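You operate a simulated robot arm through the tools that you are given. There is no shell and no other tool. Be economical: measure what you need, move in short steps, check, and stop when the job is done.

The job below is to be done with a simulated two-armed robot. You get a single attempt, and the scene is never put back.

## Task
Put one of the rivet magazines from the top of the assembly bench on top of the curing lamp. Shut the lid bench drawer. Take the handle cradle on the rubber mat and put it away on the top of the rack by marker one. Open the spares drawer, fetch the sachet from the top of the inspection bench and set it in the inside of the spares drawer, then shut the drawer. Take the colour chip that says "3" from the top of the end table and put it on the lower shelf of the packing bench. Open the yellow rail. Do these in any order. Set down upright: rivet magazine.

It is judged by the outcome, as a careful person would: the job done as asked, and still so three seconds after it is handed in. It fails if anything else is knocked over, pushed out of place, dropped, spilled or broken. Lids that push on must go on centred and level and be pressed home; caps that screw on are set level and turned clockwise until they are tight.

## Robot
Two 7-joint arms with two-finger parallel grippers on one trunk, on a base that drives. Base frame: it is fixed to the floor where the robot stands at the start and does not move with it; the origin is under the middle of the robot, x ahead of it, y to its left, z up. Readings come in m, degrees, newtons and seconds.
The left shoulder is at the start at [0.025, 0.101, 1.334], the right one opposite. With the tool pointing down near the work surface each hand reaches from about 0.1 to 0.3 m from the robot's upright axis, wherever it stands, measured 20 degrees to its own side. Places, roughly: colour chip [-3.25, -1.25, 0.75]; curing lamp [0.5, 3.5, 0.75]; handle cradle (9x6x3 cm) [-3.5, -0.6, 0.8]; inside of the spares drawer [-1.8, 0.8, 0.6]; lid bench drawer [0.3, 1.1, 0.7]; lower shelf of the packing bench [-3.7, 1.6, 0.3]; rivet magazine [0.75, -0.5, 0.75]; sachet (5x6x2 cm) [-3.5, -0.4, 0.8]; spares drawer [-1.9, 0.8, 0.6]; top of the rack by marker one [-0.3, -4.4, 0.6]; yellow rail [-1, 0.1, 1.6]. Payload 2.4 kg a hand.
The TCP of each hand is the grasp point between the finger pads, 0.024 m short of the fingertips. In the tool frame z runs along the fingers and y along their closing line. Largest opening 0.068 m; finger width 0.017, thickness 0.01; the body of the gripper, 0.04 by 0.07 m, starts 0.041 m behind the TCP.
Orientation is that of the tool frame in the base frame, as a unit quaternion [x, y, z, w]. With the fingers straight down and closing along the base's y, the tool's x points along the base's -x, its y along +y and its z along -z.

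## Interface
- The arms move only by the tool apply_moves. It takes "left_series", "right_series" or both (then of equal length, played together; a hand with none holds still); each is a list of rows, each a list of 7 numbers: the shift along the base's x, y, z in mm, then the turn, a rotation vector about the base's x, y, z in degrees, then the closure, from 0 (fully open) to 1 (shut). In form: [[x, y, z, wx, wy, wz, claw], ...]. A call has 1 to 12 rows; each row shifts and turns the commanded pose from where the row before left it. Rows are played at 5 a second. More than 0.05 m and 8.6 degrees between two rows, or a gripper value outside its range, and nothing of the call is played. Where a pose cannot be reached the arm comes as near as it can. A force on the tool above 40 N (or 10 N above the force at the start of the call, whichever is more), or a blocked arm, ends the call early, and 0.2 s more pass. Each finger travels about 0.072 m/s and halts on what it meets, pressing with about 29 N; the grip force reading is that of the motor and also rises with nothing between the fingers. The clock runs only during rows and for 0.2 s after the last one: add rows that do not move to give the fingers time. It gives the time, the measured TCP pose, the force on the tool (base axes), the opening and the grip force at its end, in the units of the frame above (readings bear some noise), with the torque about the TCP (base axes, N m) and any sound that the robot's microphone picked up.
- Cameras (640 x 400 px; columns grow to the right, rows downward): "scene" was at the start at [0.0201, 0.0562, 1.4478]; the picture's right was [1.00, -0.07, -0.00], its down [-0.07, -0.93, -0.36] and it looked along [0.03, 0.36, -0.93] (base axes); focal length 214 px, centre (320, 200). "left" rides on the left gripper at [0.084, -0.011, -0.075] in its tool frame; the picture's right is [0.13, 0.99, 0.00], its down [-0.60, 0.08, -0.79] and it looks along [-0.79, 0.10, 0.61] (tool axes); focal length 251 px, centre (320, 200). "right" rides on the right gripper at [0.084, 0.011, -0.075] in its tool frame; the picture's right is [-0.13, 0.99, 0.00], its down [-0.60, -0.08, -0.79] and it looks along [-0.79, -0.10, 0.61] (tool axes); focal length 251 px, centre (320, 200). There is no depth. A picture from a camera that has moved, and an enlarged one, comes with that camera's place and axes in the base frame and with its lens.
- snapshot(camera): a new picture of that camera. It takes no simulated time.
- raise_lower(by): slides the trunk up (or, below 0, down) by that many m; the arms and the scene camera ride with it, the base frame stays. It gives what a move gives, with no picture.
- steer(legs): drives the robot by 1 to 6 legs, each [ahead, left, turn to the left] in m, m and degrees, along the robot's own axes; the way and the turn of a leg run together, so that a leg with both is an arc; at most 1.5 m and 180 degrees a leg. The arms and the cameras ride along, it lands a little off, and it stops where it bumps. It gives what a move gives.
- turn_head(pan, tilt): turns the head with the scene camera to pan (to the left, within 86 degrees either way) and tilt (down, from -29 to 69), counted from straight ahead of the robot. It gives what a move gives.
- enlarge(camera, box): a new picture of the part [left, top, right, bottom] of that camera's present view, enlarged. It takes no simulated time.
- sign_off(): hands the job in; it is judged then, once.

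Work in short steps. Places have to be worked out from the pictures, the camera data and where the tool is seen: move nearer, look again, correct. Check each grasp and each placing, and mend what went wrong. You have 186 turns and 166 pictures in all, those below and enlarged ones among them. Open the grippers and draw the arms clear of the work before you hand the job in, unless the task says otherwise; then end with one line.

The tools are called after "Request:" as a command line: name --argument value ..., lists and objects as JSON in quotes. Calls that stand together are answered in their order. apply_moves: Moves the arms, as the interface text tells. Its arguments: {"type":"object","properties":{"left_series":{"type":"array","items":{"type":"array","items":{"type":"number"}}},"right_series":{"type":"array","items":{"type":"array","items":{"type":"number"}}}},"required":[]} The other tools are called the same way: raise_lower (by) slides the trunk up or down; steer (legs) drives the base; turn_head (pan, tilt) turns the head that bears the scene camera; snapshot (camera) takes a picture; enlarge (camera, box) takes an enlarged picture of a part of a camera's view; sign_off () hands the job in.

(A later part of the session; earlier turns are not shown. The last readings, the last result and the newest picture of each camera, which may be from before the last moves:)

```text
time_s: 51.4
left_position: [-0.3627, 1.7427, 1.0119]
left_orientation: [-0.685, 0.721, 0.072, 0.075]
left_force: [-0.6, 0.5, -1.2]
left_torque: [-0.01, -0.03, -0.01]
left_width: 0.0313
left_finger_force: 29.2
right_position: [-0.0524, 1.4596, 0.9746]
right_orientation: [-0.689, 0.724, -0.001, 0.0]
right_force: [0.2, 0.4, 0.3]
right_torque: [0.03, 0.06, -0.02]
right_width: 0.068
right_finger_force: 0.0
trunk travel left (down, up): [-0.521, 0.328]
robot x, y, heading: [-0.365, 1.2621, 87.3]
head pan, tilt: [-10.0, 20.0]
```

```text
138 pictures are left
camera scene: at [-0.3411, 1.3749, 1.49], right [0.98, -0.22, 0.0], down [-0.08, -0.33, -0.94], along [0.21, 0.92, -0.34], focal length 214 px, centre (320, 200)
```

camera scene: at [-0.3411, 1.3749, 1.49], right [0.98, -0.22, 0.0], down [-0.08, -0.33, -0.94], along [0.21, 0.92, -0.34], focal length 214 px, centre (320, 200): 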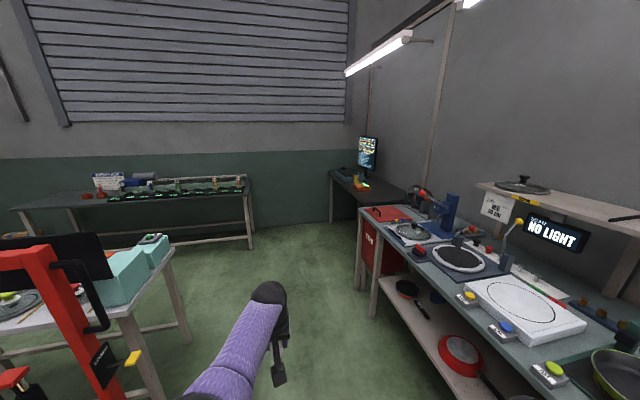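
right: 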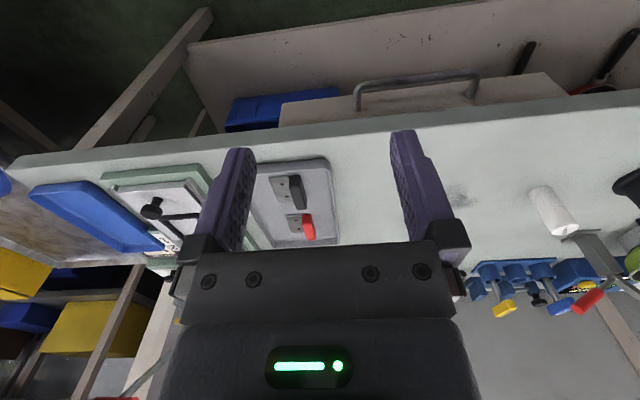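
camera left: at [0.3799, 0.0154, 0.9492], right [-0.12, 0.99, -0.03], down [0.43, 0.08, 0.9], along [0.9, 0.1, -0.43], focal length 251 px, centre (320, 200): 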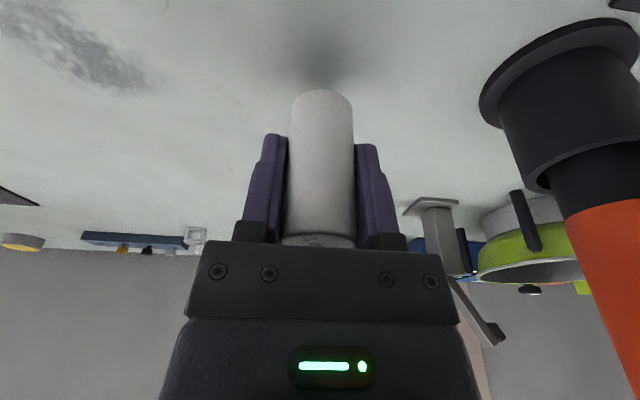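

I zoom at the far table where the lamp should be (pixel ~352,189).

Request:
enlarge --camera "scene" --box '[320, 130, 480, 230]'

```text
4.00 times, centred on (400, 180) of scene
camera zoom: at [-0.3411, 1.3749, 1.49], right [0.98, -0.22, 0.0], down [-0.08, -0.33, -0.94], along [0.21, 0.92, -0.34], focal length 858 px, centre (0, 280)
```

zoom: 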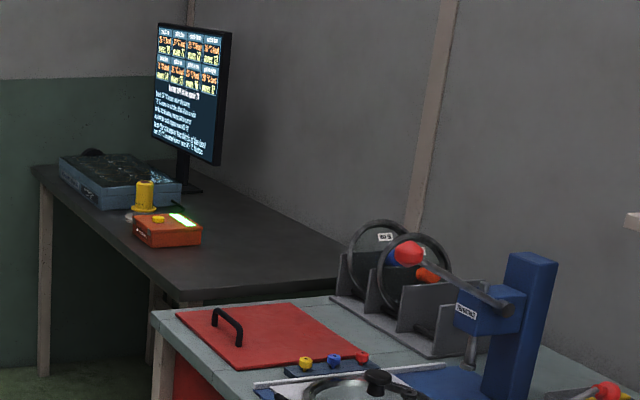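

The orange box with a glowing bar on the far table is a candidate. I drive nearer.

Request:
steer --legs '[[1.4, 0, 2]]'

Request:
turn_head --pan -45 --tilt 30

Request:
snapshot --camera "scene"

```text
time_s: 58.3
left_position: [-0.3281, 3.1355, 1.013]
left_orientation: [-0.696, 0.711, 0.073, 0.073]
left_force: [-0.6, -0.1, -1.1]
left_torque: [0.03, 0.0, -0.04]
left_width: 0.0313
left_finger_force: 28.8
right_position: [-0.0087, 2.8627, 0.9741]
right_orientation: [-0.7, 0.714, -0.001, 0.0]
right_force: [-0.8, 0.1, 0.7]
right_torque: [0.0, 0.02, -0.01]
right_width: 0.068
right_finger_force: 0.2
trunk travel left (down, up): [-0.521, 0.328]
robot x, y, heading: [-0.3182, 2.6561, 88.7]
head pan, tilt: [-10.0, 20.0]
```

```text
time_s: 59.3
left_position: [-0.3277, 3.1345, 1.013]
left_orientation: [-0.695, 0.711, 0.073, 0.074]
left_force: [-0.9, 0.2, -1.3]
left_torque: [0.0, -0.01, -0.01]
left_width: 0.0315
left_finger_force: 28.8
right_position: [-0.0092, 2.8622, 0.9735]
right_orientation: [-0.701, 0.713, -0.001, -0.001]
right_force: [0.1, 0.3, 0.0]
right_torque: [0.02, 0.0, 0.01]
right_width: 0.0681
right_finger_force: 0.2
trunk travel left (down, up): [-0.521, 0.328]
robot x, y, heading: [-0.3165, 2.6609, 88.8]
head pan, tilt: [-45.0, 30.0]
```

```text
136 pictures are left
camera scene: at [-0.2489, 2.7404, 1.474], right [0.69, -0.72, 0.0], down [-0.36, -0.35, -0.87], along [0.62, 0.6, -0.5], focal length 214 px, centre (320, 200)
```

scene: 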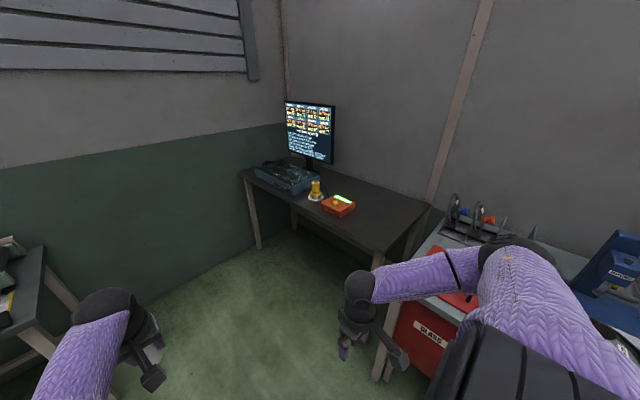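

I zoom on the table items.

Request:
enlarge --camera "scene" --box '[240, 150, 400, 250]'

```text
4.00 times, centred on (320, 200) of scene
camera zoom: at [-0.2489, 2.7404, 1.474], right [0.69, -0.72, 0.0], down [-0.36, -0.35, -0.87], along [0.62, 0.6, -0.5], focal length 858 px, centre (320, 200)
```

zoom: 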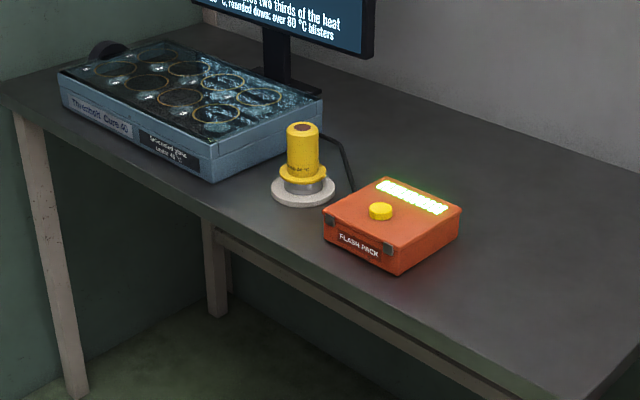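

I zoom closer on the yellow item and box labels.

Request:
enlarge --camera "scene" --box '[300, 173, 364, 213]'

Request:
enlarge --camera "scene" --box '[250, 155, 330, 205]'

```text
10.00 times, centred on (332, 193) of scene
camera zoom: at [-0.2489, 2.7404, 1.474], right [0.69, -0.72, 0.0], down [-0.36, -0.35, -0.87], along [0.62, 0.6, -0.5], focal length 2145 px, centre (200, 270)
```

zoom: 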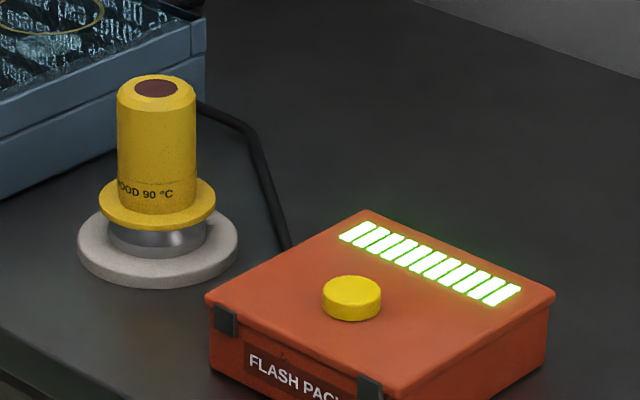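

```text
8.00 times, centred on (290, 180) of scene
camera zoom: at [-0.2489, 2.7404, 1.474], right [0.69, -0.72, 0.0], down [-0.36, -0.35, -0.87], along [0.62, 0.6, -0.5], focal length 1716 px, centre (560, 360)
```

zoom: 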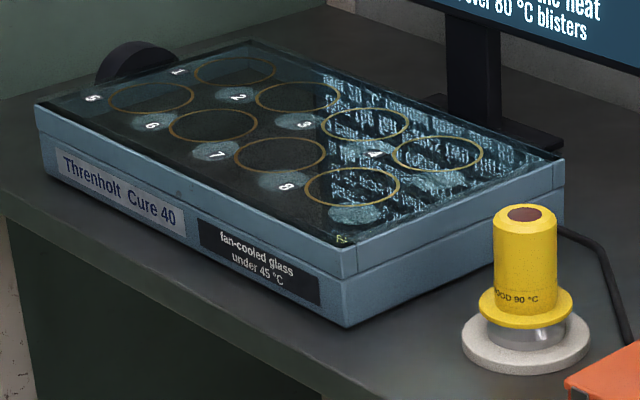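

The "Threnholt Cure 40" box is the curing lamp. I read the monitor for cautions.

Request:
enlarge --camera "scene" --box '[278, 97, 342, 167]'

```text
5.71 times, centred on (310, 132) of scene
camera zoom: at [-0.2489, 2.7404, 1.474], right [0.69, -0.72, 0.0], down [-0.36, -0.35, -0.87], along [0.62, 0.6, -0.5], focal length 1226 px, centre (377, 589)
```

zoom: 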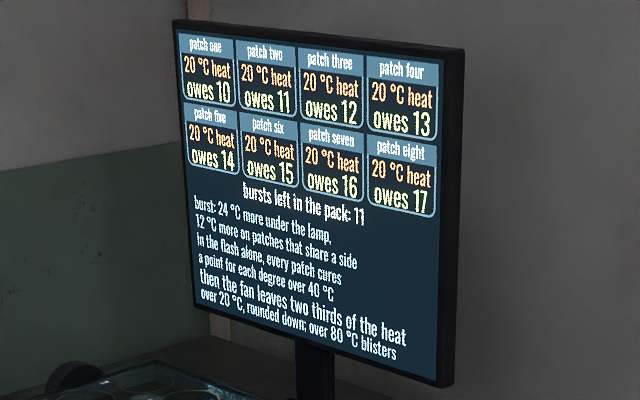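

The yellow "hood" on its stand, at about [0.615, 3.61], matches the hint and "the lamp" on the monitor. I turn to face +x and strafe up to it for a close look.

Request:
steer --legs '[[0, 0, -89], [0, 0.9, 0]]'

Request:
turn_head --pan 0 --tilt 40

Request:
snapshot --camera "scene"

```text
time_s: 67.7
left_position: [0.1567, 3.5639, 1.0135]
left_orientation: [-0.003, 0.995, 0.0, 0.104]
left_force: [-0.1, -0.2, -1.1]
left_torque: [0.0, -0.02, -0.01]
left_width: 0.0312
left_finger_force: 29.3
right_position: [-0.1067, 3.2374, 0.9743]
right_orientation: [-0.003, 1.0, -0.002, -0.001]
right_force: [0.6, 0.5, 0.3]
right_torque: [0.01, -0.01, 0.0]
right_width: 0.0678
right_finger_force: 0.0
trunk travel left (down, up): [-0.521, 0.328]
robot x, y, heading: [-0.322, 3.5401, 0.6]
head pan, tilt: [-45.0, 30.0]
```

```text
time_s: 68.8
left_position: [0.1557, 3.5643, 1.0113]
left_orientation: [-0.002, 0.995, 0.001, 0.104]
left_force: [1.3, 0.6, -1.7]
left_torque: [-0.03, 0.0, 0.02]
left_width: 0.0312
left_finger_force: 28.5
right_position: [-0.1087, 3.2389, 0.9735]
right_orientation: [-0.004, 1.0, -0.001, -0.002]
right_force: [-0.5, 0.8, -0.6]
right_torque: [0.03, -0.03, 0.01]
right_width: 0.068
right_finger_force: 0.0
trunk travel left (down, up): [-0.521, 0.328]
robot x, y, heading: [-0.3224, 3.5363, 0.5]
head pan, tilt: [0.0, 40.0]
```

```text
131 pictures are left
camera scene: at [-0.2175, 3.5384, 1.4586], right [0.01, -1.0, 0.0], down [-0.64, 0.0, -0.77], along [0.77, 0.0, -0.64], focal length 214 px, centre (320, 200)
```

scene: 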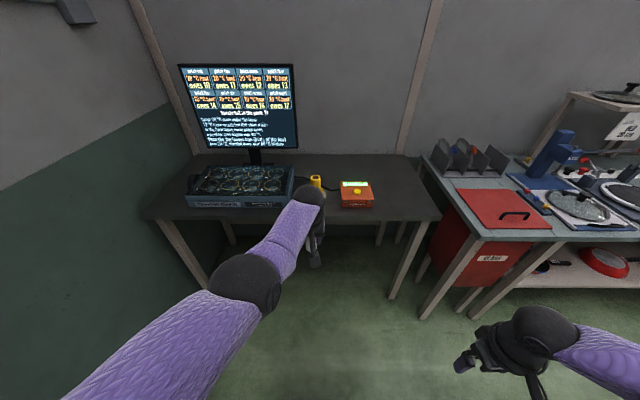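

Triangulated: lamp at ≈[0.555, 3.553], top z≈0.96, which matches the hint uniquely. I raise the trunk 0.06 and approach to 0.1 m short of it.

Request:
raise_lower --by 0.06

Request:
steer --legs '[[0.29, 0, 0]]'

Request:
snapshot --camera "left"

Request:
snapshot --camera "scene"

```text
time_s: 69.8
left_position: [0.156, 3.5642, 1.0718]
left_orientation: [-0.003, 0.995, 0.001, 0.104]
left_force: [0.2, 0.2, -1.7]
left_torque: [0.04, -0.01, 0.02]
left_width: 0.0313
left_finger_force: 28.8
right_position: [-0.1086, 3.2389, 1.033]
right_orientation: [-0.004, 1.0, 0.0, -0.001]
right_force: [-0.2, 0.2, -0.2]
right_torque: [-0.02, 0.0, -0.04]
right_width: 0.0681
right_finger_force: 0.0
trunk travel left (down, up): [-0.581, 0.268]
robot x, y, heading: [-0.3175, 3.5362, 0.2]
head pan, tilt: [0.0, 40.0]
```

```text
time_s: 71.9
left_position: [0.4485, 3.5663, 1.073]
left_orientation: [-0.003, 0.995, 0.0, 0.103]
left_force: [0.2, 0.2, -0.5]
left_torque: [0.01, 0.02, 0.0]
left_width: 0.0312
left_finger_force: 29.0
right_position: [0.1856, 3.2413, 1.0345]
right_orientation: [-0.005, 1.0, -0.001, -0.001]
right_force: [0.3, -0.1, 0.7]
right_torque: [0.01, -0.03, -0.01]
right_width: 0.068
right_finger_force: 0.1
trunk travel left (down, up): [-0.581, 0.268]
robot x, y, heading: [-0.0256, 3.5425, 0.6]
head pan, tilt: [0.0, 40.0]
```

```text
130 pictures are left
camera left: at [0.3519, 3.5572, 1.129], right [-0.13, 0.99, -0.03], down [0.43, 0.08, 0.9], along [0.89, 0.11, -0.43], focal length 251 px, centre (320, 200)
```

left: 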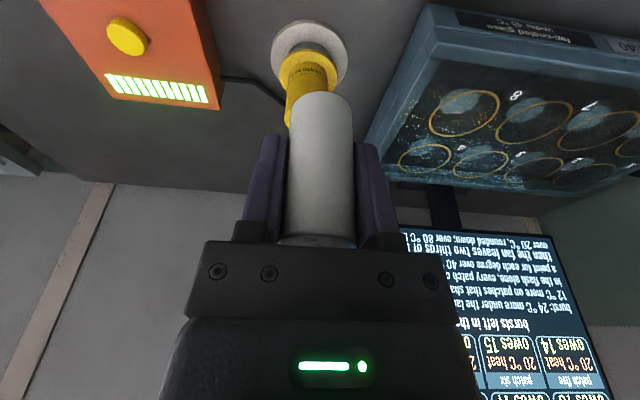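

```text
129 pictures are left
camera scene: at [0.0723, 3.5408, 1.5187], right [0.01, -1.0, 0.0], down [-0.64, -0.01, -0.77], along [0.77, 0.01, -0.64], focal length 214 px, centre (320, 200)
```

scene: 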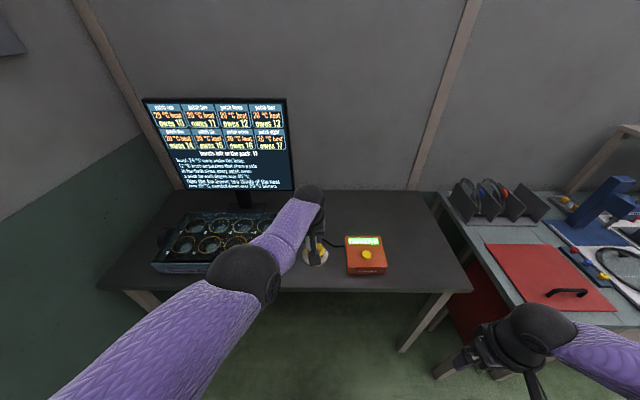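

Lamp y≈3.564, nearly in line with the held magazine (3.566). I drive 0.085 m further, magazine base being ~6 cm above the lamp top.

Request:
steer --legs '[[0.085, 0, 0]]'

Request:
snapshot --camera "left"

Request:
snapshot --camera "scene"

```text
time_s: 72.9
left_position: [0.5344, 3.5646, 1.0706]
left_orientation: [0.0, 0.995, 0.0, 0.103]
left_force: [-0.1, 0.4, -1.3]
left_torque: [0.0, -0.02, 0.0]
left_width: 0.0317
left_finger_force: 29.0
right_position: [0.2687, 3.2409, 1.0348]
right_orientation: [-0.002, 1.0, -0.001, -0.002]
right_force: [0.8, 0.1, 0.1]
right_torque: [0.0, 0.0, -0.03]
right_width: 0.068
right_finger_force: 0.0
trunk travel left (down, up): [-0.581, 0.268]
robot x, y, heading: [0.0567, 3.5385, 0.0]
head pan, tilt: [0.0, 40.0]
```

```text
128 pictures are left
camera left: at [0.4366, 3.5562, 1.1289], right [-0.13, 0.99, -0.03], down [0.43, 0.08, 0.9], along [0.89, 0.11, -0.43], focal length 251 px, centre (320, 200)
```

left: 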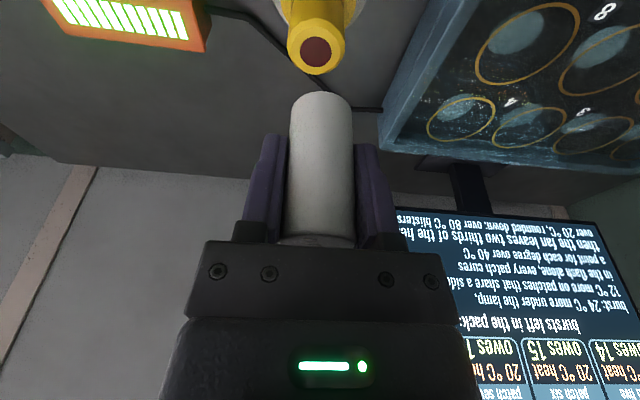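

```text
127 pictures are left
camera scene: at [0.1571, 3.5409, 1.5186], right [0.0, -1.0, 0.0], down [-0.64, 0.0, -0.77], along [0.77, 0.0, -0.64], focal length 214 px, centre (320, 200)
```

scene: 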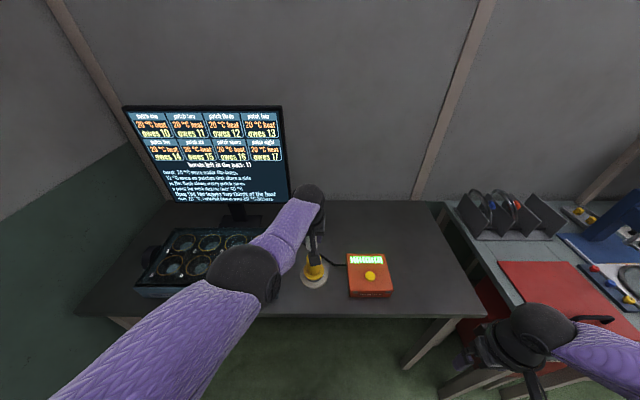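

Combining rays, the lamp top is at about [0.567, 3.565, 0.929]. I drive the last 33 mm and lower the trunk 70 mm, leaving ~3 cm gap, then look.

Request:
steer --legs '[[0.033, 0, 0]]'

Request:
raise_lower --by -0.06

Request:
snapshot --camera "left"

```text
time_s: 73.8
left_position: [0.5675, 3.5653, 1.0719]
left_orientation: [-0.002, 0.995, 0.001, 0.103]
left_force: [1.5, 0.6, -1.3]
left_torque: [0.01, 0.04, 0.03]
left_width: 0.0312
left_finger_force: 29.1
right_position: [0.3012, 3.2409, 1.0338]
right_orientation: [-0.004, 1.0, 0.0, -0.002]
right_force: [-0.7, -0.4, 0.1]
right_torque: [0.01, 0.0, 0.05]
right_width: 0.068
right_finger_force: 0.1
trunk travel left (down, up): [-0.581, 0.268]
robot x, y, heading: [0.0904, 3.5439, 0.3]
head pan, tilt: [0.0, 40.0]
```

```text
time_s: 74.8
left_position: [0.5661, 3.5668, 1.0129]
left_orientation: [-0.002, 0.995, 0.001, 0.105]
left_force: [0.0, -1.0, -2.0]
left_torque: [0.01, 0.02, -0.01]
left_width: 0.0311
left_finger_force: 29.4
right_position: [0.3012, 3.2407, 0.9751]
right_orientation: [-0.002, 1.0, -0.001, -0.001]
right_force: [-0.3, 0.7, -0.3]
right_torque: [0.0, -0.02, -0.01]
right_width: 0.0681
right_finger_force: 0.0
trunk travel left (down, up): [-0.521, 0.328]
robot x, y, heading: [0.0874, 3.5405, 0.3]
head pan, tilt: [0.0, 40.0]
```

```text
126 pictures are left
camera left: at [0.4682, 3.5567, 1.0694], right [-0.13, 0.99, -0.03], down [0.43, 0.08, 0.9], along [0.9, 0.11, -0.43], focal length 251 px, centre (320, 200)
```

left: 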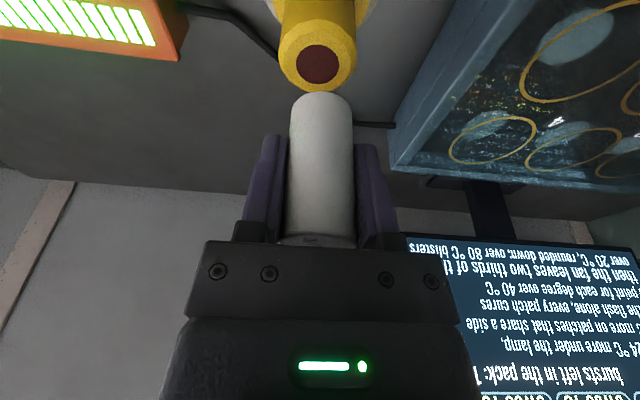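

The left view is ill-conditioned for x. I turn the right hand 56° about z so its camera gives a side view of the magazine and lamp.

Request:
apply_moves --right_series '[[0, 0, 0, 0, 0, 8, 0], [0, 0, 0, 0, 0, 8, 0], [0, 0, 0, 0, 0, 8, 0], [0, 0, 0, 0, 0, 8, 0], [0, 0, 0, 0, 0, 8, 0], [0, 0, 0, 0, 0, 8, 0], [0, 0, 0, 0, 0, 8, 0], [0, 0, 0, 0, 0, 0, 0]]'

Request:
snapshot --camera "right"

```text
time_s: 76.6
left_position: [0.5646, 3.5656, 1.0116]
left_orientation: [-0.002, 0.995, 0.001, 0.103]
left_force: [-0.4, -0.4, -0.8]
left_torque: [0.02, 0.03, -0.03]
left_width: 0.0312
left_finger_force: 28.6
right_position: [0.3001, 3.2416, 0.9723]
right_orientation: [-0.473, 0.881, -0.001, -0.001]
right_force: [0.6, 0.6, -0.2]
right_torque: [0.04, 0.0, 0.03]
right_width: 0.0681
right_finger_force: 0.1
trunk travel left (down, up): [-0.521, 0.328]
robot x, y, heading: [0.0883, 3.5423, 0.4]
head pan, tilt: [0.0, 40.0]
```

```text
125 pictures are left
camera right: at [0.2459, 3.1766, 1.0488], right [-0.75, 0.66, 0.0], down [0.4, 0.46, 0.79], along [0.52, 0.6, -0.61], focal length 251 px, centre (320, 200)
```

right: 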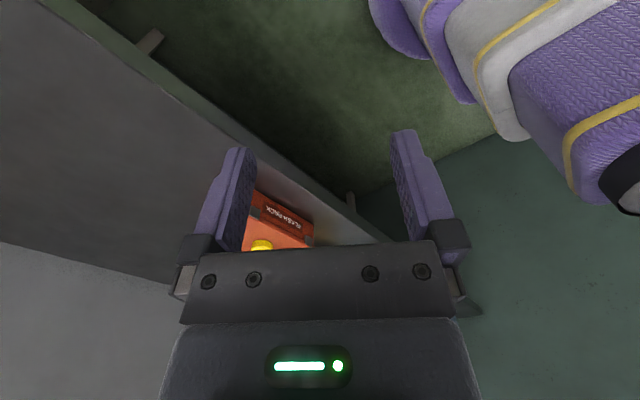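

The lamp is hidden behind the gripper body; I tilt the right hand up ~32° toward it.

Request:
apply_moves --right_series '[[0, 0, 0, 6.6, -4.4, 0, 0], [0, 0, 0, 6.6, -4.4, 0, 0], [0, 0, 0, 6.6, -4.4, 0, 0], [0, 0, 0, 6.6, -4.4, 0, 0], [0, 0, 0, 0, 0, 0, 0]]'

Request:
snapshot --camera "right"

```text
time_s: 77.8
left_position: [0.5656, 3.5657, 1.0126]
left_orientation: [-0.001, 0.995, 0.002, 0.104]
left_force: [0.0, -0.8, -1.5]
left_torque: [0.03, -0.01, 0.01]
left_width: 0.0314
left_finger_force: 29.3
right_position: [0.3023, 3.2395, 0.9747]
right_orientation: [-0.454, 0.848, 0.127, 0.24]
right_force: [0.3, -0.8, -0.6]
right_torque: [0.0, 0.02, 0.02]
right_width: 0.0679
right_finger_force: 0.1
trunk travel left (down, up): [-0.521, 0.328]
robot x, y, heading: [0.0873, 3.5411, 0.4]
head pan, tilt: [0.0, 40.0]
```

```text
124 pictures are left
camera right: at [0.2312, 3.1546, 0.9934], right [-0.76, 0.64, 0.07], down [0.12, 0.04, 0.99], along [0.64, 0.77, -0.11], focal length 251 px, centre (320, 200)
```

right: 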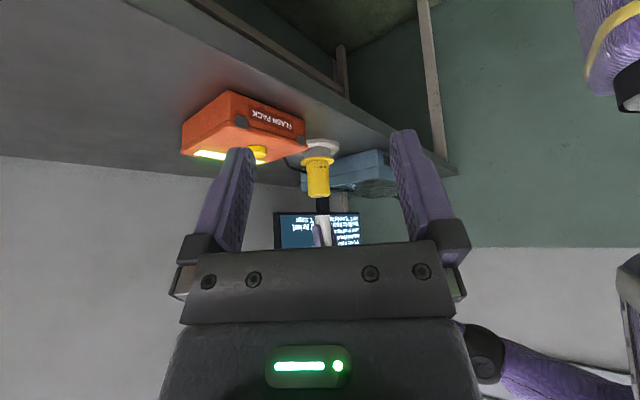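

Excellent: both lamp and magazine are visible here. I zoom in.

Request:
enlarge --camera "right" --box '[272, 130, 376, 250]'

```text
3.33 times, centred on (324, 190) of right
camera zoom: at [0.2312, 3.1546, 0.9934], right [-0.76, 0.64, 0.07], down [0.12, 0.04, 0.99], along [0.64, 0.77, -0.11], focal length 838 px, centre (307, 233)
```

zoom: 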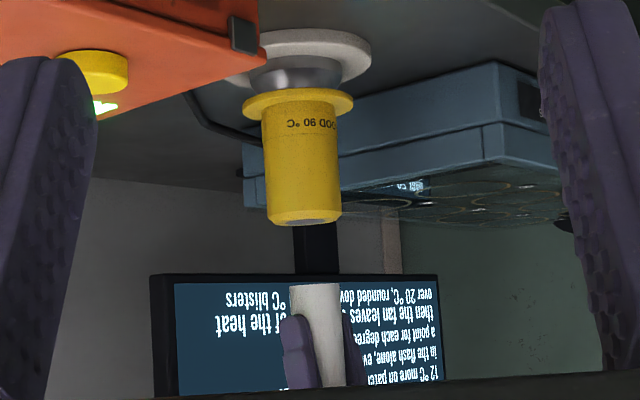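

The lamp axis is ~5 mm further in +x and the gap is ~4.4 cm (lamp top ≈0.928). I shift +5 mm and lower 36 mm.

Request:
apply_moves --left_series '[[5, 0, 0, 0, 0, 0, 1], [0, 0, -12, 0, 0, 0, 1], [0, 0, -12, 0, 0, 0, 1], [0, 0, -10, 0, 0, 0, 1], [0, 0, 0, 0, 0, 0, 1]]'

Request:
enlarge --camera "right" --box '[272, 130, 376, 250]'

Request:
snapshot --camera "left"

```text
time_s: 79.0
left_position: [0.5621, 3.571, 0.984]
left_orientation: [-0.002, 0.995, 0.001, 0.104]
left_force: [0.0, 0.6, -1.6]
left_torque: [0.03, -0.01, 0.01]
left_width: 0.0314
left_finger_force: 28.8
left hand out of reach, approached as far as the arm can: row 2, 3, 4
right_position: [0.3018, 3.241, 0.9728]
right_orientation: [-0.454, 0.848, 0.128, 0.241]
right_force: [0.5, 0.0, -0.5]
right_torque: [-0.01, -0.03, -0.03]
right_width: 0.0679
right_finger_force: 0.0
trunk travel left (down, up): [-0.521, 0.328]
robot x, y, heading: [0.0891, 3.5402, 0.4]
head pan, tilt: [0.0, 40.0]
```

```text
3.33 times, centred on (324, 190) of right
camera zoom: at [0.2313, 3.1549, 0.9935], right [-0.76, 0.64, 0.07], down [0.12, 0.04, 0.99], along [0.63, 0.77, -0.11], focal length 838 px, centre (307, 233)
```

zoom: 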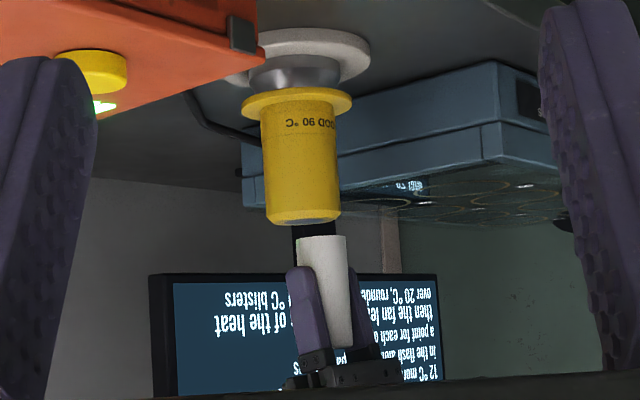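

```text
121 pictures are left
camera left: at [0.4637, 3.5616, 1.0399], right [-0.13, 0.99, -0.03], down [0.43, 0.08, 0.9], along [0.89, 0.11, -0.43], focal length 251 px, centre (320, 200)
```

left: 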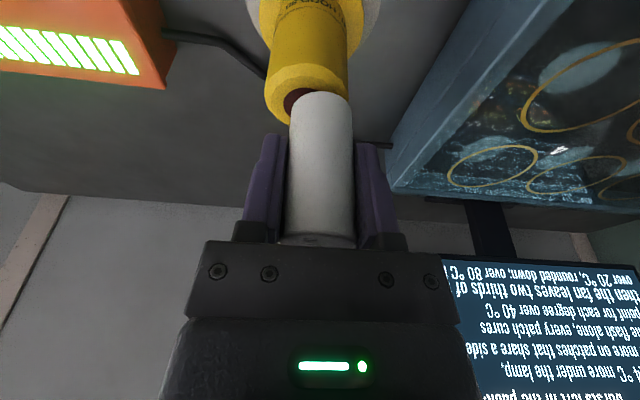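

Arm reach ran out. I drive the base 20 mm forward to regain slack.

Request:
steer --legs '[[0.02, 0, 0]]'

```text
time_s: 79.8
left_position: [0.583, 3.5705, 0.9823]
left_orientation: [-0.002, 0.995, 0.001, 0.103]
left_force: [0.8, -0.4, -1.0]
left_torque: [0.03, 0.04, -0.01]
left_width: 0.031
left_finger_force: 28.9
right_position: [0.3218, 3.2418, 0.9741]
right_orientation: [-0.454, 0.848, 0.128, 0.24]
right_force: [0.0, -0.1, -0.2]
right_torque: [0.0, 0.0, 0.01]
right_width: 0.0678
right_finger_force: 0.0
trunk travel left (down, up): [-0.521, 0.328]
robot x, y, heading: [0.1085, 3.5386, 0.3]
head pan, tilt: [0.0, 40.0]
```

Now I move the arm back to x≈0.571, y≈3.565 and check from both cameras.

Request:
apply_moves --left_series '[[-6, -3, 0, 0, 0, 0, 1], [-6, -3, 0, 0, 0, 0, 1], [0, 0, 0, 0, 0, 0, 1]]'

Request:
enlarge --camera "right" --box '[272, 130, 376, 250]'

Request:
snapshot --camera "left"

```text
time_s: 80.6
left_position: [0.5704, 3.5676, 0.9835]
left_orientation: [-0.002, 0.995, 0.001, 0.104]
left_force: [0.5, -0.4, -1.4]
left_torque: [0.02, 0.0, -0.01]
left_width: 0.0314
left_finger_force: 29.2
right_position: [0.3222, 3.2405, 0.9737]
right_orientation: [-0.454, 0.848, 0.128, 0.243]
right_force: [-0.1, 0.6, -0.5]
right_torque: [0.0, -0.03, -0.01]
right_width: 0.068
right_finger_force: 0.0
trunk travel left (down, up): [-0.521, 0.328]
robot x, y, heading: [0.1051, 3.5432, 0.5]
head pan, tilt: [0.0, 40.0]
```

```text
3.33 times, centred on (324, 190) of right
camera zoom: at [0.2518, 3.1551, 0.9935], right [-0.76, 0.64, 0.07], down [0.12, 0.04, 0.99], along [0.63, 0.77, -0.11], focal length 838 px, centre (307, 233)
```

zoom: 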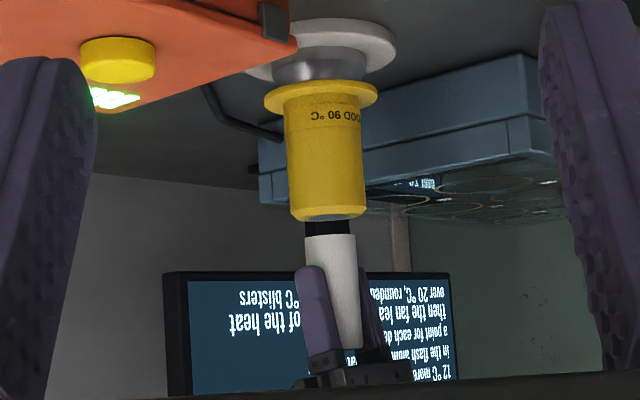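

```text
119 pictures are left
camera left: at [0.4726, 3.5569, 1.0406], right [-0.13, 0.99, -0.03], down [0.43, 0.08, 0.9], along [0.89, 0.11, -0.43], focal length 251 px, centre (320, 200)
```

left: 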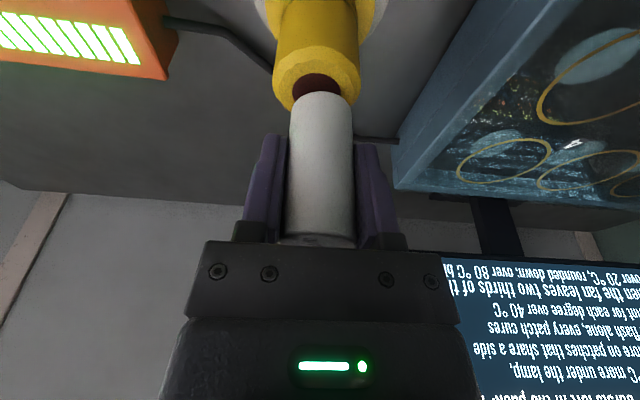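

Aligned to within ~2 mm; gap ≈14 mm. I shift y −2 mm and lower slowly.

Request:
apply_moves --left_series '[[0, -2, -4, 0, 0, 0, 1], [0, 0, -4, 0, 0, 0, 1], [0, 0, -2, 0, 0, 0, 1], [0, 0, -1, 0, 0, 0, 1], [0, 0, 0, 0, 0, 0, 1]]'

Request:
enlarge --camera "right" --box '[272, 130, 376, 250]'

```text
time_s: 81.8
left_position: [0.57, 3.5639, 0.9727]
left_orientation: [-0.001, 0.995, 0.001, 0.104]
left_force: [1.2, 0.2, -0.6]
left_torque: [-0.02, 0.01, 0.0]
left_width: 0.0311
left_finger_force: 29.0
right_position: [0.3214, 3.2416, 0.9742]
right_orientation: [-0.453, 0.848, 0.128, 0.242]
right_force: [0.6, -1.6, 0.4]
right_torque: [0.01, -0.03, 0.02]
right_width: 0.0681
right_finger_force: 0.1
trunk travel left (down, up): [-0.521, 0.328]
robot x, y, heading: [0.1066, 3.5397, 0.2]
head pan, tilt: [0.0, 40.0]
```

```text
3.33 times, centred on (324, 190) of right
camera zoom: at [0.2517, 3.1551, 0.9935], right [-0.76, 0.64, 0.07], down [0.12, 0.04, 0.99], along [0.63, 0.77, -0.11], focal length 838 px, centre (307, 233)
```

zoom: 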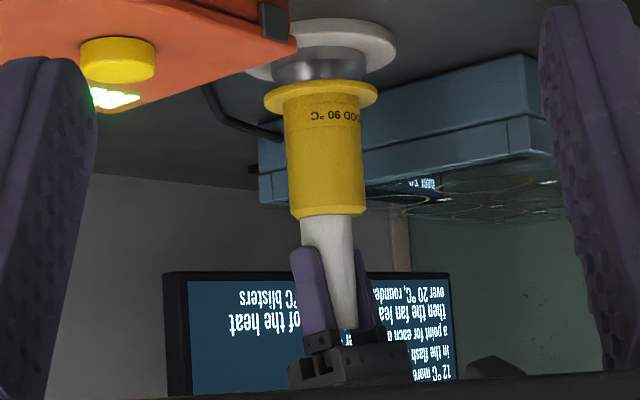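

About 2–3 mm remain. I lower 1 mm at a time, reading the force.

Request:
apply_moves --left_series '[[0, 0, -1, 0, 0, 0, 1], [0, 0, -1, 0, 0, 0, 1], [0, 0, -1, 0, 0, 0, 1], [0, 0, 0, 0, 0, 0, 1]]'

```text
time_s: 82.8
left_position: [0.5696, 3.5627, 0.9711]
left_orientation: [-0.002, 0.994, 0.001, 0.105]
left_force: [1.9, 3.0, 21.6]
left_torque: [0.13, -0.09, 0.01]
left_width: 0.0315
left_finger_force: 29.1
right_position: [0.321, 3.2414, 0.9738]
right_orientation: [-0.455, 0.848, 0.128, 0.24]
right_force: [-0.4, 0.3, 0.5]
right_torque: [-0.01, -0.04, 0.02]
right_width: 0.0681
right_finger_force: 0.1
trunk travel left (down, up): [-0.521, 0.328]
robot x, y, heading: [0.11, 3.5411, 0.2]
head pan, tilt: [0.0, 40.0]
```

Contact at 21 N. I relax 1 mm, then open gradually.

Request:
apply_moves --left_series '[[0, 0, 1, 0, 0, 0, 1], [0, 0, 0, 0, 0, 0, 0.5], [0, 0, 0, 0, 0, 0, 0.35], [0, 0, 0, 0, 0, 0, 0.2], [0, 0, 0, 0, 0, 0, 0], [0, 0, 0, 0, 0, 0, 0]]'

Request:
enlarge --camera "right" --box '[272, 130, 376, 250]'

Request:
snapshot --camera "left"

```text
time_s: 84.2
left_position: [0.5693, 3.5621, 0.9711]
left_orientation: [-0.002, 0.995, 0.001, 0.103]
left_force: [0.2, 0.2, 1.0]
left_torque: [-0.05, 0.03, 0.01]
left_width: 0.068
left_finger_force: 0.1
right_position: [0.3221, 3.2416, 0.9733]
right_orientation: [-0.453, 0.848, 0.128, 0.242]
right_force: [0.1, -0.6, 0.3]
right_torque: [0.01, 0.01, -0.01]
right_width: 0.0683
right_finger_force: 0.0
trunk travel left (down, up): [-0.521, 0.328]
robot x, y, heading: [0.1092, 3.5413, 0.2]
head pan, tilt: [0.0, 40.0]
```

```text
3.33 times, centred on (324, 190) of right
camera zoom: at [0.2516, 3.1551, 0.9935], right [-0.76, 0.64, 0.07], down [0.12, 0.04, 0.99], along [0.63, 0.77, -0.11], focal length 838 px, centre (307, 233)
```

zoom: 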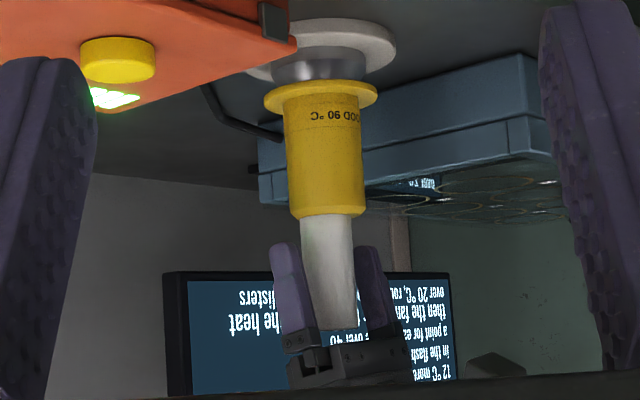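

```text
116 pictures are left
camera left: at [0.4719, 3.5531, 1.0271], right [-0.13, 0.99, -0.03], down [0.43, 0.08, 0.9], along [0.89, 0.11, -0.43], focal length 251 px, centre (320, 200)
```

left: 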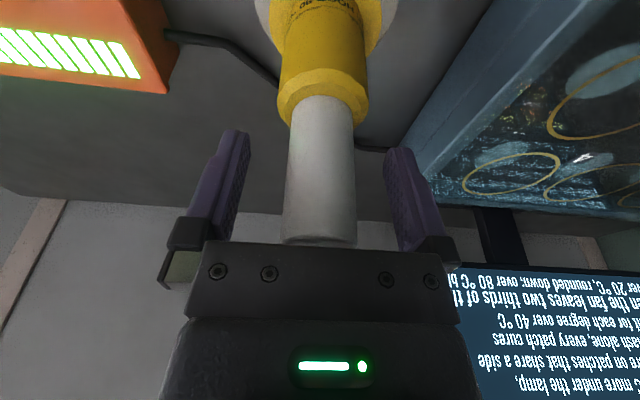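

It stands upright, centred. I lift the trunk straight up to withdraw the fingers.

Request:
raise_lower --by 0.12

Request:
steer --legs '[[-0.4, 0, 0]]'

Request:
snapshot --camera "scene"

```text
time_s: 85.7
left_position: [0.5691, 3.5634, 1.0897]
left_orientation: [-0.001, 0.995, -0.001, 0.104]
left_force: [0.0, -0.1, -0.1]
left_torque: [0.0, -0.02, 0.01]
left_width: 0.068
left_finger_force: 0.1
right_position: [0.3222, 3.2412, 1.0939]
right_orientation: [-0.454, 0.848, 0.128, 0.241]
right_force: [-0.7, 0.4, 0.7]
right_torque: [-0.03, 0.03, -0.01]
right_width: 0.0679
right_finger_force: 0.1
trunk travel left (down, up): [-0.641, 0.208]
robot x, y, heading: [0.1031, 3.5412, 0.2]
head pan, tilt: [0.0, 40.0]
```

```text
time_s: 88.2
left_position: [0.162, 3.5619, 1.0899]
left_orientation: [-0.003, 0.995, 0.001, 0.104]
left_force: [0.3, -0.3, 0.2]
left_torque: [-0.04, -0.04, -0.02]
left_width: 0.0681
left_finger_force: 0.0
right_position: [-0.0854, 3.2395, 1.0946]
right_orientation: [-0.455, 0.848, 0.128, 0.241]
right_force: [0.3, 0.4, 0.0]
right_torque: [-0.03, 0.01, -0.03]
right_width: 0.068
right_finger_force: 0.0
trunk travel left (down, up): [-0.641, 0.208]
robot x, y, heading: [-0.2995, 3.5404, 0.5]
head pan, tilt: [0.0, 40.0]
```

```text
115 pictures are left
camera scene: at [-0.202, 3.5387, 1.5789], right [0.01, -1.0, 0.0], down [-0.64, -0.01, -0.77], along [0.77, 0.01, -0.64], focal length 214 px, centre (320, 200)
```

scene: 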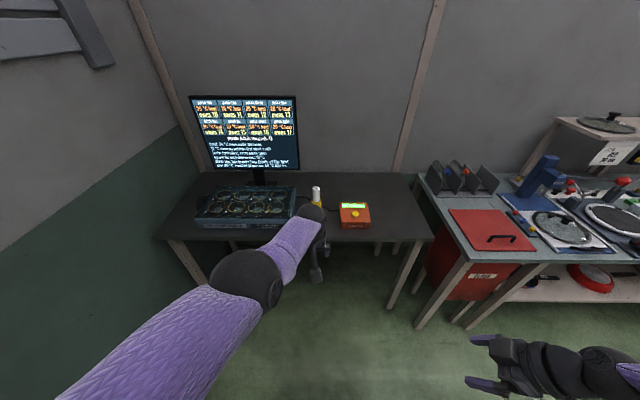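

Task one done. I restore the right hand's orientation, then strafe back toward the lid bench drawer, staying at x≈-0.45.

Request:
apply_moves --right_series '[[0, 0, 0, -6.6, 4.4, 0, 0], [0, 0, 0, -6.6, 4.4, 0, 0], [0, 0, 0, -6.6, 4.4, 0, 0], [0, 0, 0, -6.6, 4.4, 0, 0], [0, 0, 0, 0, 0, -8, 0], [0, 0, 0, 0, 0, -8, 0], [0, 0, 0, 0, 0, -8, 0], [0, 0, 0, 0, 0, -8, 0], [0, 0, 0, 0, 0, -8, 0], [0, 0, 0, 0, 0, -8, 0], [0, 0, 0, 0, 0, -8, 0]]'

Request:
steer --legs '[[-0.15, 0, 0], [0, -1.2, 0], [0, -1.0, 0]]'

Request:
turn_head --pan 0 --tilt 45

Request:
snapshot --camera "scene"

```text
time_s: 90.6
left_position: [0.1615, 3.5621, 1.0899]
left_orientation: [-0.004, 0.995, 0.001, 0.103]
left_force: [-0.1, 0.5, 0.8]
left_torque: [0.02, -0.02, -0.02]
left_width: 0.0682
left_finger_force: 0.0
right_position: [-0.0848, 3.2382, 1.0946]
right_orientation: [-0.004, 1.0, 0.0, -0.001]
right_force: [0.0, -0.2, 0.0]
right_torque: [-0.02, 0.01, 0.03]
right_width: 0.0681
right_finger_force: 0.0
trunk travel left (down, up): [-0.641, 0.208]
robot x, y, heading: [-0.2944, 3.5375, 0.6]
head pan, tilt: [0.0, 40.0]
```

```text
time_s: 102.3
left_position: [0.0279, 1.3869, 1.0905]
left_orientation: [-0.002, 0.995, 0.001, 0.104]
left_force: [-0.7, 0.0, -0.5]
left_torque: [0.01, -0.04, 0.0]
left_width: 0.0681
left_finger_force: 0.0
right_position: [-0.2192, 1.061, 1.0946]
right_orientation: [-0.005, 1.0, 0.001, -0.001]
right_force: [-0.2, -0.1, 0.7]
right_torque: [0.03, 0.01, 0.0]
right_width: 0.068
right_finger_force: 0.1
trunk travel left (down, up): [-0.641, 0.208]
robot x, y, heading: [-0.4328, 1.3613, 0.4]
head pan, tilt: [0.0, 40.0]
```

```text
time_s: 103.0
left_position: [0.0275, 1.3861, 1.0903]
left_orientation: [-0.005, 0.995, 0.001, 0.103]
left_force: [-0.1, -0.3, 0.5]
left_torque: [-0.02, 0.0, 0.01]
left_width: 0.0681
left_finger_force: 0.0
right_position: [-0.2192, 1.0634, 1.0934]
right_orientation: [-0.005, 1.0, 0.001, -0.001]
right_force: [-0.1, 0.7, 0.5]
right_torque: [0.0, -0.02, 0.04]
right_width: 0.0681
right_finger_force: 0.2
trunk travel left (down, up): [-0.641, 0.208]
robot x, y, heading: [-0.4284, 1.3638, 0.4]
head pan, tilt: [0.0, 45.0]
```

```text
114 pictures are left
camera scene: at [-0.3391, 1.3633, 1.5716], right [0.01, -1.0, 0.0], down [-0.71, -0.01, -0.71], along [0.71, 0.01, -0.71], focal length 214 px, centre (320, 200)
```

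scene: 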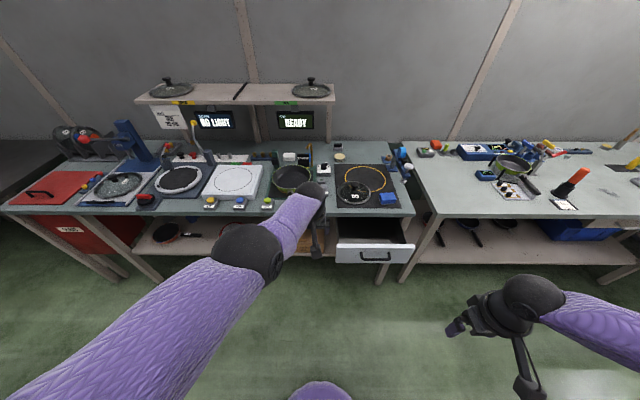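

The open drawer's handle is at about [0.15, 1.125, 0.725]. I strafe to line the left hand up with it, close the fingers, and lower the trunk in front of it.

Request:
steer --legs '[[0, -0.26, 0]]'

Request:
apply_moves --left_series '[[0, 0, 0, 0, 0, 0, 0.5], [0, 0, 0, 0, 0, 0, 1], [0, 0, 0, 0, 0, 0, 1], [0, 0, 0, 0, 0, 0, 1]]'

Request:
raise_lower --by -0.36

Request:
snapshot --camera "left"

Request:
snapshot --camera "scene"

```text
time_s: 104.8
left_position: [0.0297, 1.1281, 1.0912]
left_orientation: [0.0, 0.995, 0.001, 0.104]
left_force: [-0.5, 0.5, -0.6]
left_torque: [0.02, 0.01, 0.03]
left_width: 0.0682
left_finger_force: 0.0
right_position: [-0.2189, 0.804, 1.094]
right_orientation: [-0.002, 1.0, 0.001, 0.0]
right_force: [0.2, 0.3, -0.4]
right_torque: [0.02, -0.03, 0.0]
right_width: 0.0682
right_finger_force: 0.0
trunk travel left (down, up): [-0.641, 0.208]
robot x, y, heading: [-0.4293, 1.1047, -0.0]
head pan, tilt: [0.0, 45.0]
```

```text
time_s: 105.8
left_position: [0.0291, 1.1284, 1.0907]
left_orientation: [-0.001, 0.995, 0.0, 0.103]
left_force: [0.0, -0.6, 0.5]
left_torque: [0.02, 0.0, -0.04]
left_width: 0.0
left_finger_force: 22.8
right_position: [-0.2185, 0.8064, 1.0926]
right_orientation: [-0.002, 1.0, 0.001, -0.001]
right_force: [-0.4, 0.6, 0.2]
right_torque: [-0.01, -0.01, -0.01]
right_width: 0.0678
right_finger_force: 0.0
trunk travel left (down, up): [-0.641, 0.208]
robot x, y, heading: [-0.4296, 1.1094, 0.1]
head pan, tilt: [0.0, 45.0]
```

```text
time_s: 109.3
left_position: [0.0289, 1.129, 0.7294]
left_orientation: [-0.001, 0.995, 0.0, 0.103]
left_force: [0.4, -0.3, 0.3]
left_torque: [-0.03, 0.03, 0.01]
left_width: 0.0
left_finger_force: 24.1
right_position: [-0.2199, 0.8054, 0.7335]
right_orientation: [-0.002, 1.0, 0.001, 0.0]
right_force: [-0.5, 0.3, 0.0]
right_torque: [0.03, -0.02, -0.01]
right_width: 0.0683
right_finger_force: 0.0
trunk travel left (down, up): [-0.281, 0.568]
robot x, y, heading: [-0.4327, 1.1045, 0.1]
head pan, tilt: [0.0, 45.0]
```

```text
113 pictures are left
camera left: at [-0.0686, 1.1191, 0.7873], right [-0.13, 0.99, -0.03], down [0.43, 0.08, 0.9], along [0.9, 0.1, -0.43], focal length 251 px, centre (320, 200)
```

left: 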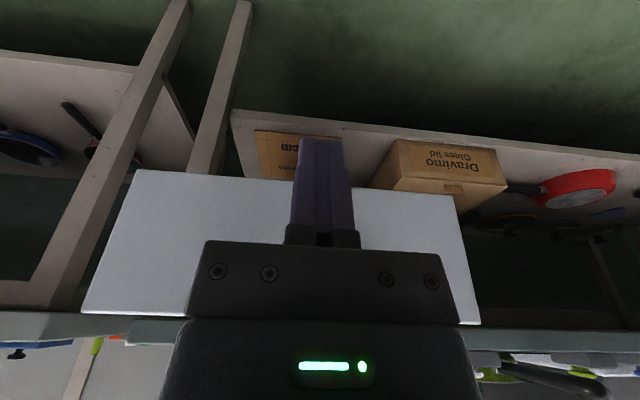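

```text
112 pictures are left
camera scene: at [-0.2977, 1.1072, 1.2097], right [0.0, -1.0, 0.0], down [-0.71, 0.0, -0.71], along [0.71, 0.0, -0.71], focal length 214 px, centre (320, 200)
```

scene: 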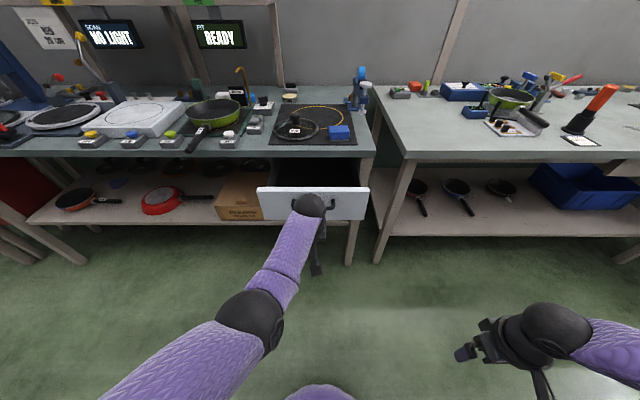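

The panel spans z 0.65–0.79, centre y≈1.11, and the hand is in front of it. I drive forward toward contact.

Request:
steer --legs '[[0.13, -0.01, 0]]'

Request:
snapshot --camera "scene"

```text
time_s: 110.6
left_position: [0.1628, 1.1205, 0.7301]
left_orientation: [-0.002, 0.995, 0.001, 0.103]
left_force: [0.6, 0.0, 0.0]
left_torque: [0.01, 0.02, 0.03]
left_width: 0.0001
left_finger_force: 24.2
right_position: [-0.0871, 0.7967, 0.7347]
right_orientation: [-0.003, 1.0, 0.0, -0.001]
right_force: [-0.3, -0.6, -0.6]
right_torque: [0.01, -0.02, 0.04]
right_width: 0.0679
right_finger_force: 0.2
trunk travel left (down, up): [-0.281, 0.568]
robot x, y, heading: [-0.3014, 1.0972, 0.5]
head pan, tilt: [0.0, 45.0]
```

```text
111 pictures are left
camera scene: at [-0.1659, 1.098, 1.2096], right [0.0, -1.0, 0.0], down [-0.71, 0.0, -0.71], along [0.71, 0.0, -0.71], focal length 214 px, centre (320, 200)
```

scene: 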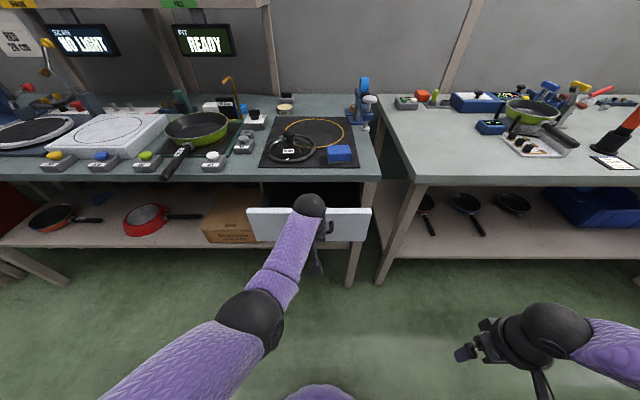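

No contact yet; panel now seems at x≈0.22. I continue 0.08.

Request:
steer --legs '[[0.08, 0, 0]]'

Request:
snapshot --camera "scene"

```text
time_s: 111.7
left_position: [0.2416, 1.1201, 0.73]
left_orientation: [-0.003, 0.995, 0.001, 0.104]
left_force: [0.4, 0.2, 0.7]
left_torque: [-0.02, 0.02, 0.03]
left_width: 0.0003
left_finger_force: 24.1
right_position: [-0.0066, 0.7973, 0.7345]
right_orientation: [-0.003, 1.0, 0.001, -0.001]
right_force: [-0.2, 0.1, 0.3]
right_torque: [0.0, 0.04, 0.03]
right_width: 0.0682
right_finger_force: 0.1
trunk travel left (down, up): [-0.281, 0.568]
robot x, y, heading: [-0.2169, 1.0993, 0.3]
head pan, tilt: [0.0, 45.0]
```

```text
110 pictures are left
camera scene: at [-0.0856, 1.0984, 1.2096], right [0.0, -1.0, 0.0], down [-0.71, 0.0, -0.71], along [0.71, 0.0, -0.71], focal length 214 px, centre (320, 200)
```

scene: 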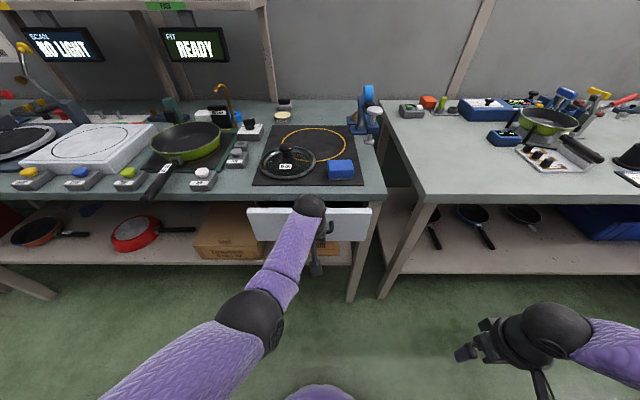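

The drawer is moving in (panel now ≈0.30, bench edge ≈0.315). I push a further 30 mm.

Request:
steer --legs '[[0.03, 0, 0]]'

Request:
snapshot --camera "left"

Request:
enlarge --camera "scene" --box '[220, 140, 420, 265]'

```text
time_s: 112.5
left_position: [0.272, 1.1204, 0.7289]
left_orientation: [0.0, 0.995, 0.0, 0.104]
left_force: [0.9, -0.5, -0.3]
left_torque: [0.0, 0.0, 0.01]
left_width: 0.0
left_finger_force: 23.6
right_position: [0.0235, 0.798, 0.7339]
right_orientation: [-0.002, 1.0, 0.001, -0.002]
right_force: [-0.1, -0.1, 0.4]
right_torque: [0.04, 0.03, -0.03]
right_width: 0.0678
right_finger_force: 0.1
trunk travel left (down, up): [-0.281, 0.568]
robot x, y, heading: [-0.1893, 1.0959, 0.3]
head pan, tilt: [0.0, 45.0]
```

```text
109 pictures are left
camera left: at [0.1734, 1.1105, 0.7871], right [-0.13, 0.99, -0.03], down [0.43, 0.08, 0.9], along [0.9, 0.11, -0.43], focal length 251 px, centre (320, 200)
```

left: 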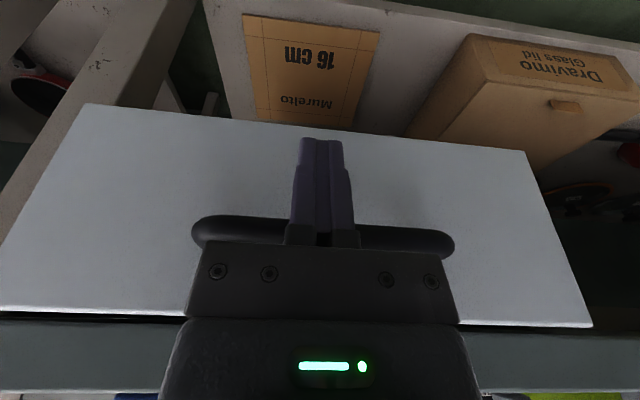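

```text
3.20 times, centred on (320, 202) of scene
camera zoom: at [-0.0557, 1.0984, 1.2096], right [0.0, -1.0, 0.0], down [-0.71, 0.0, -0.71], along [0.71, 0.0, -0.71], focal length 686 px, centre (320, 192)
```

zoom: 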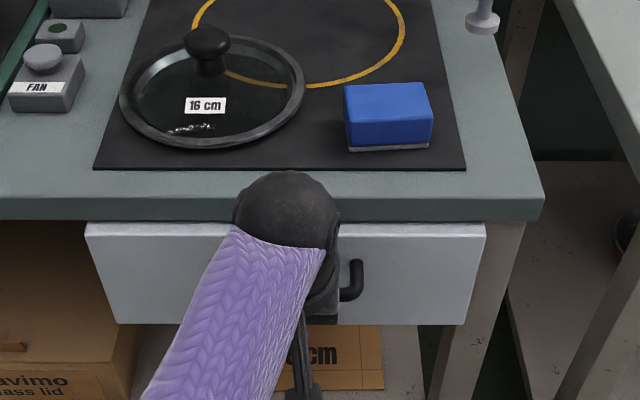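

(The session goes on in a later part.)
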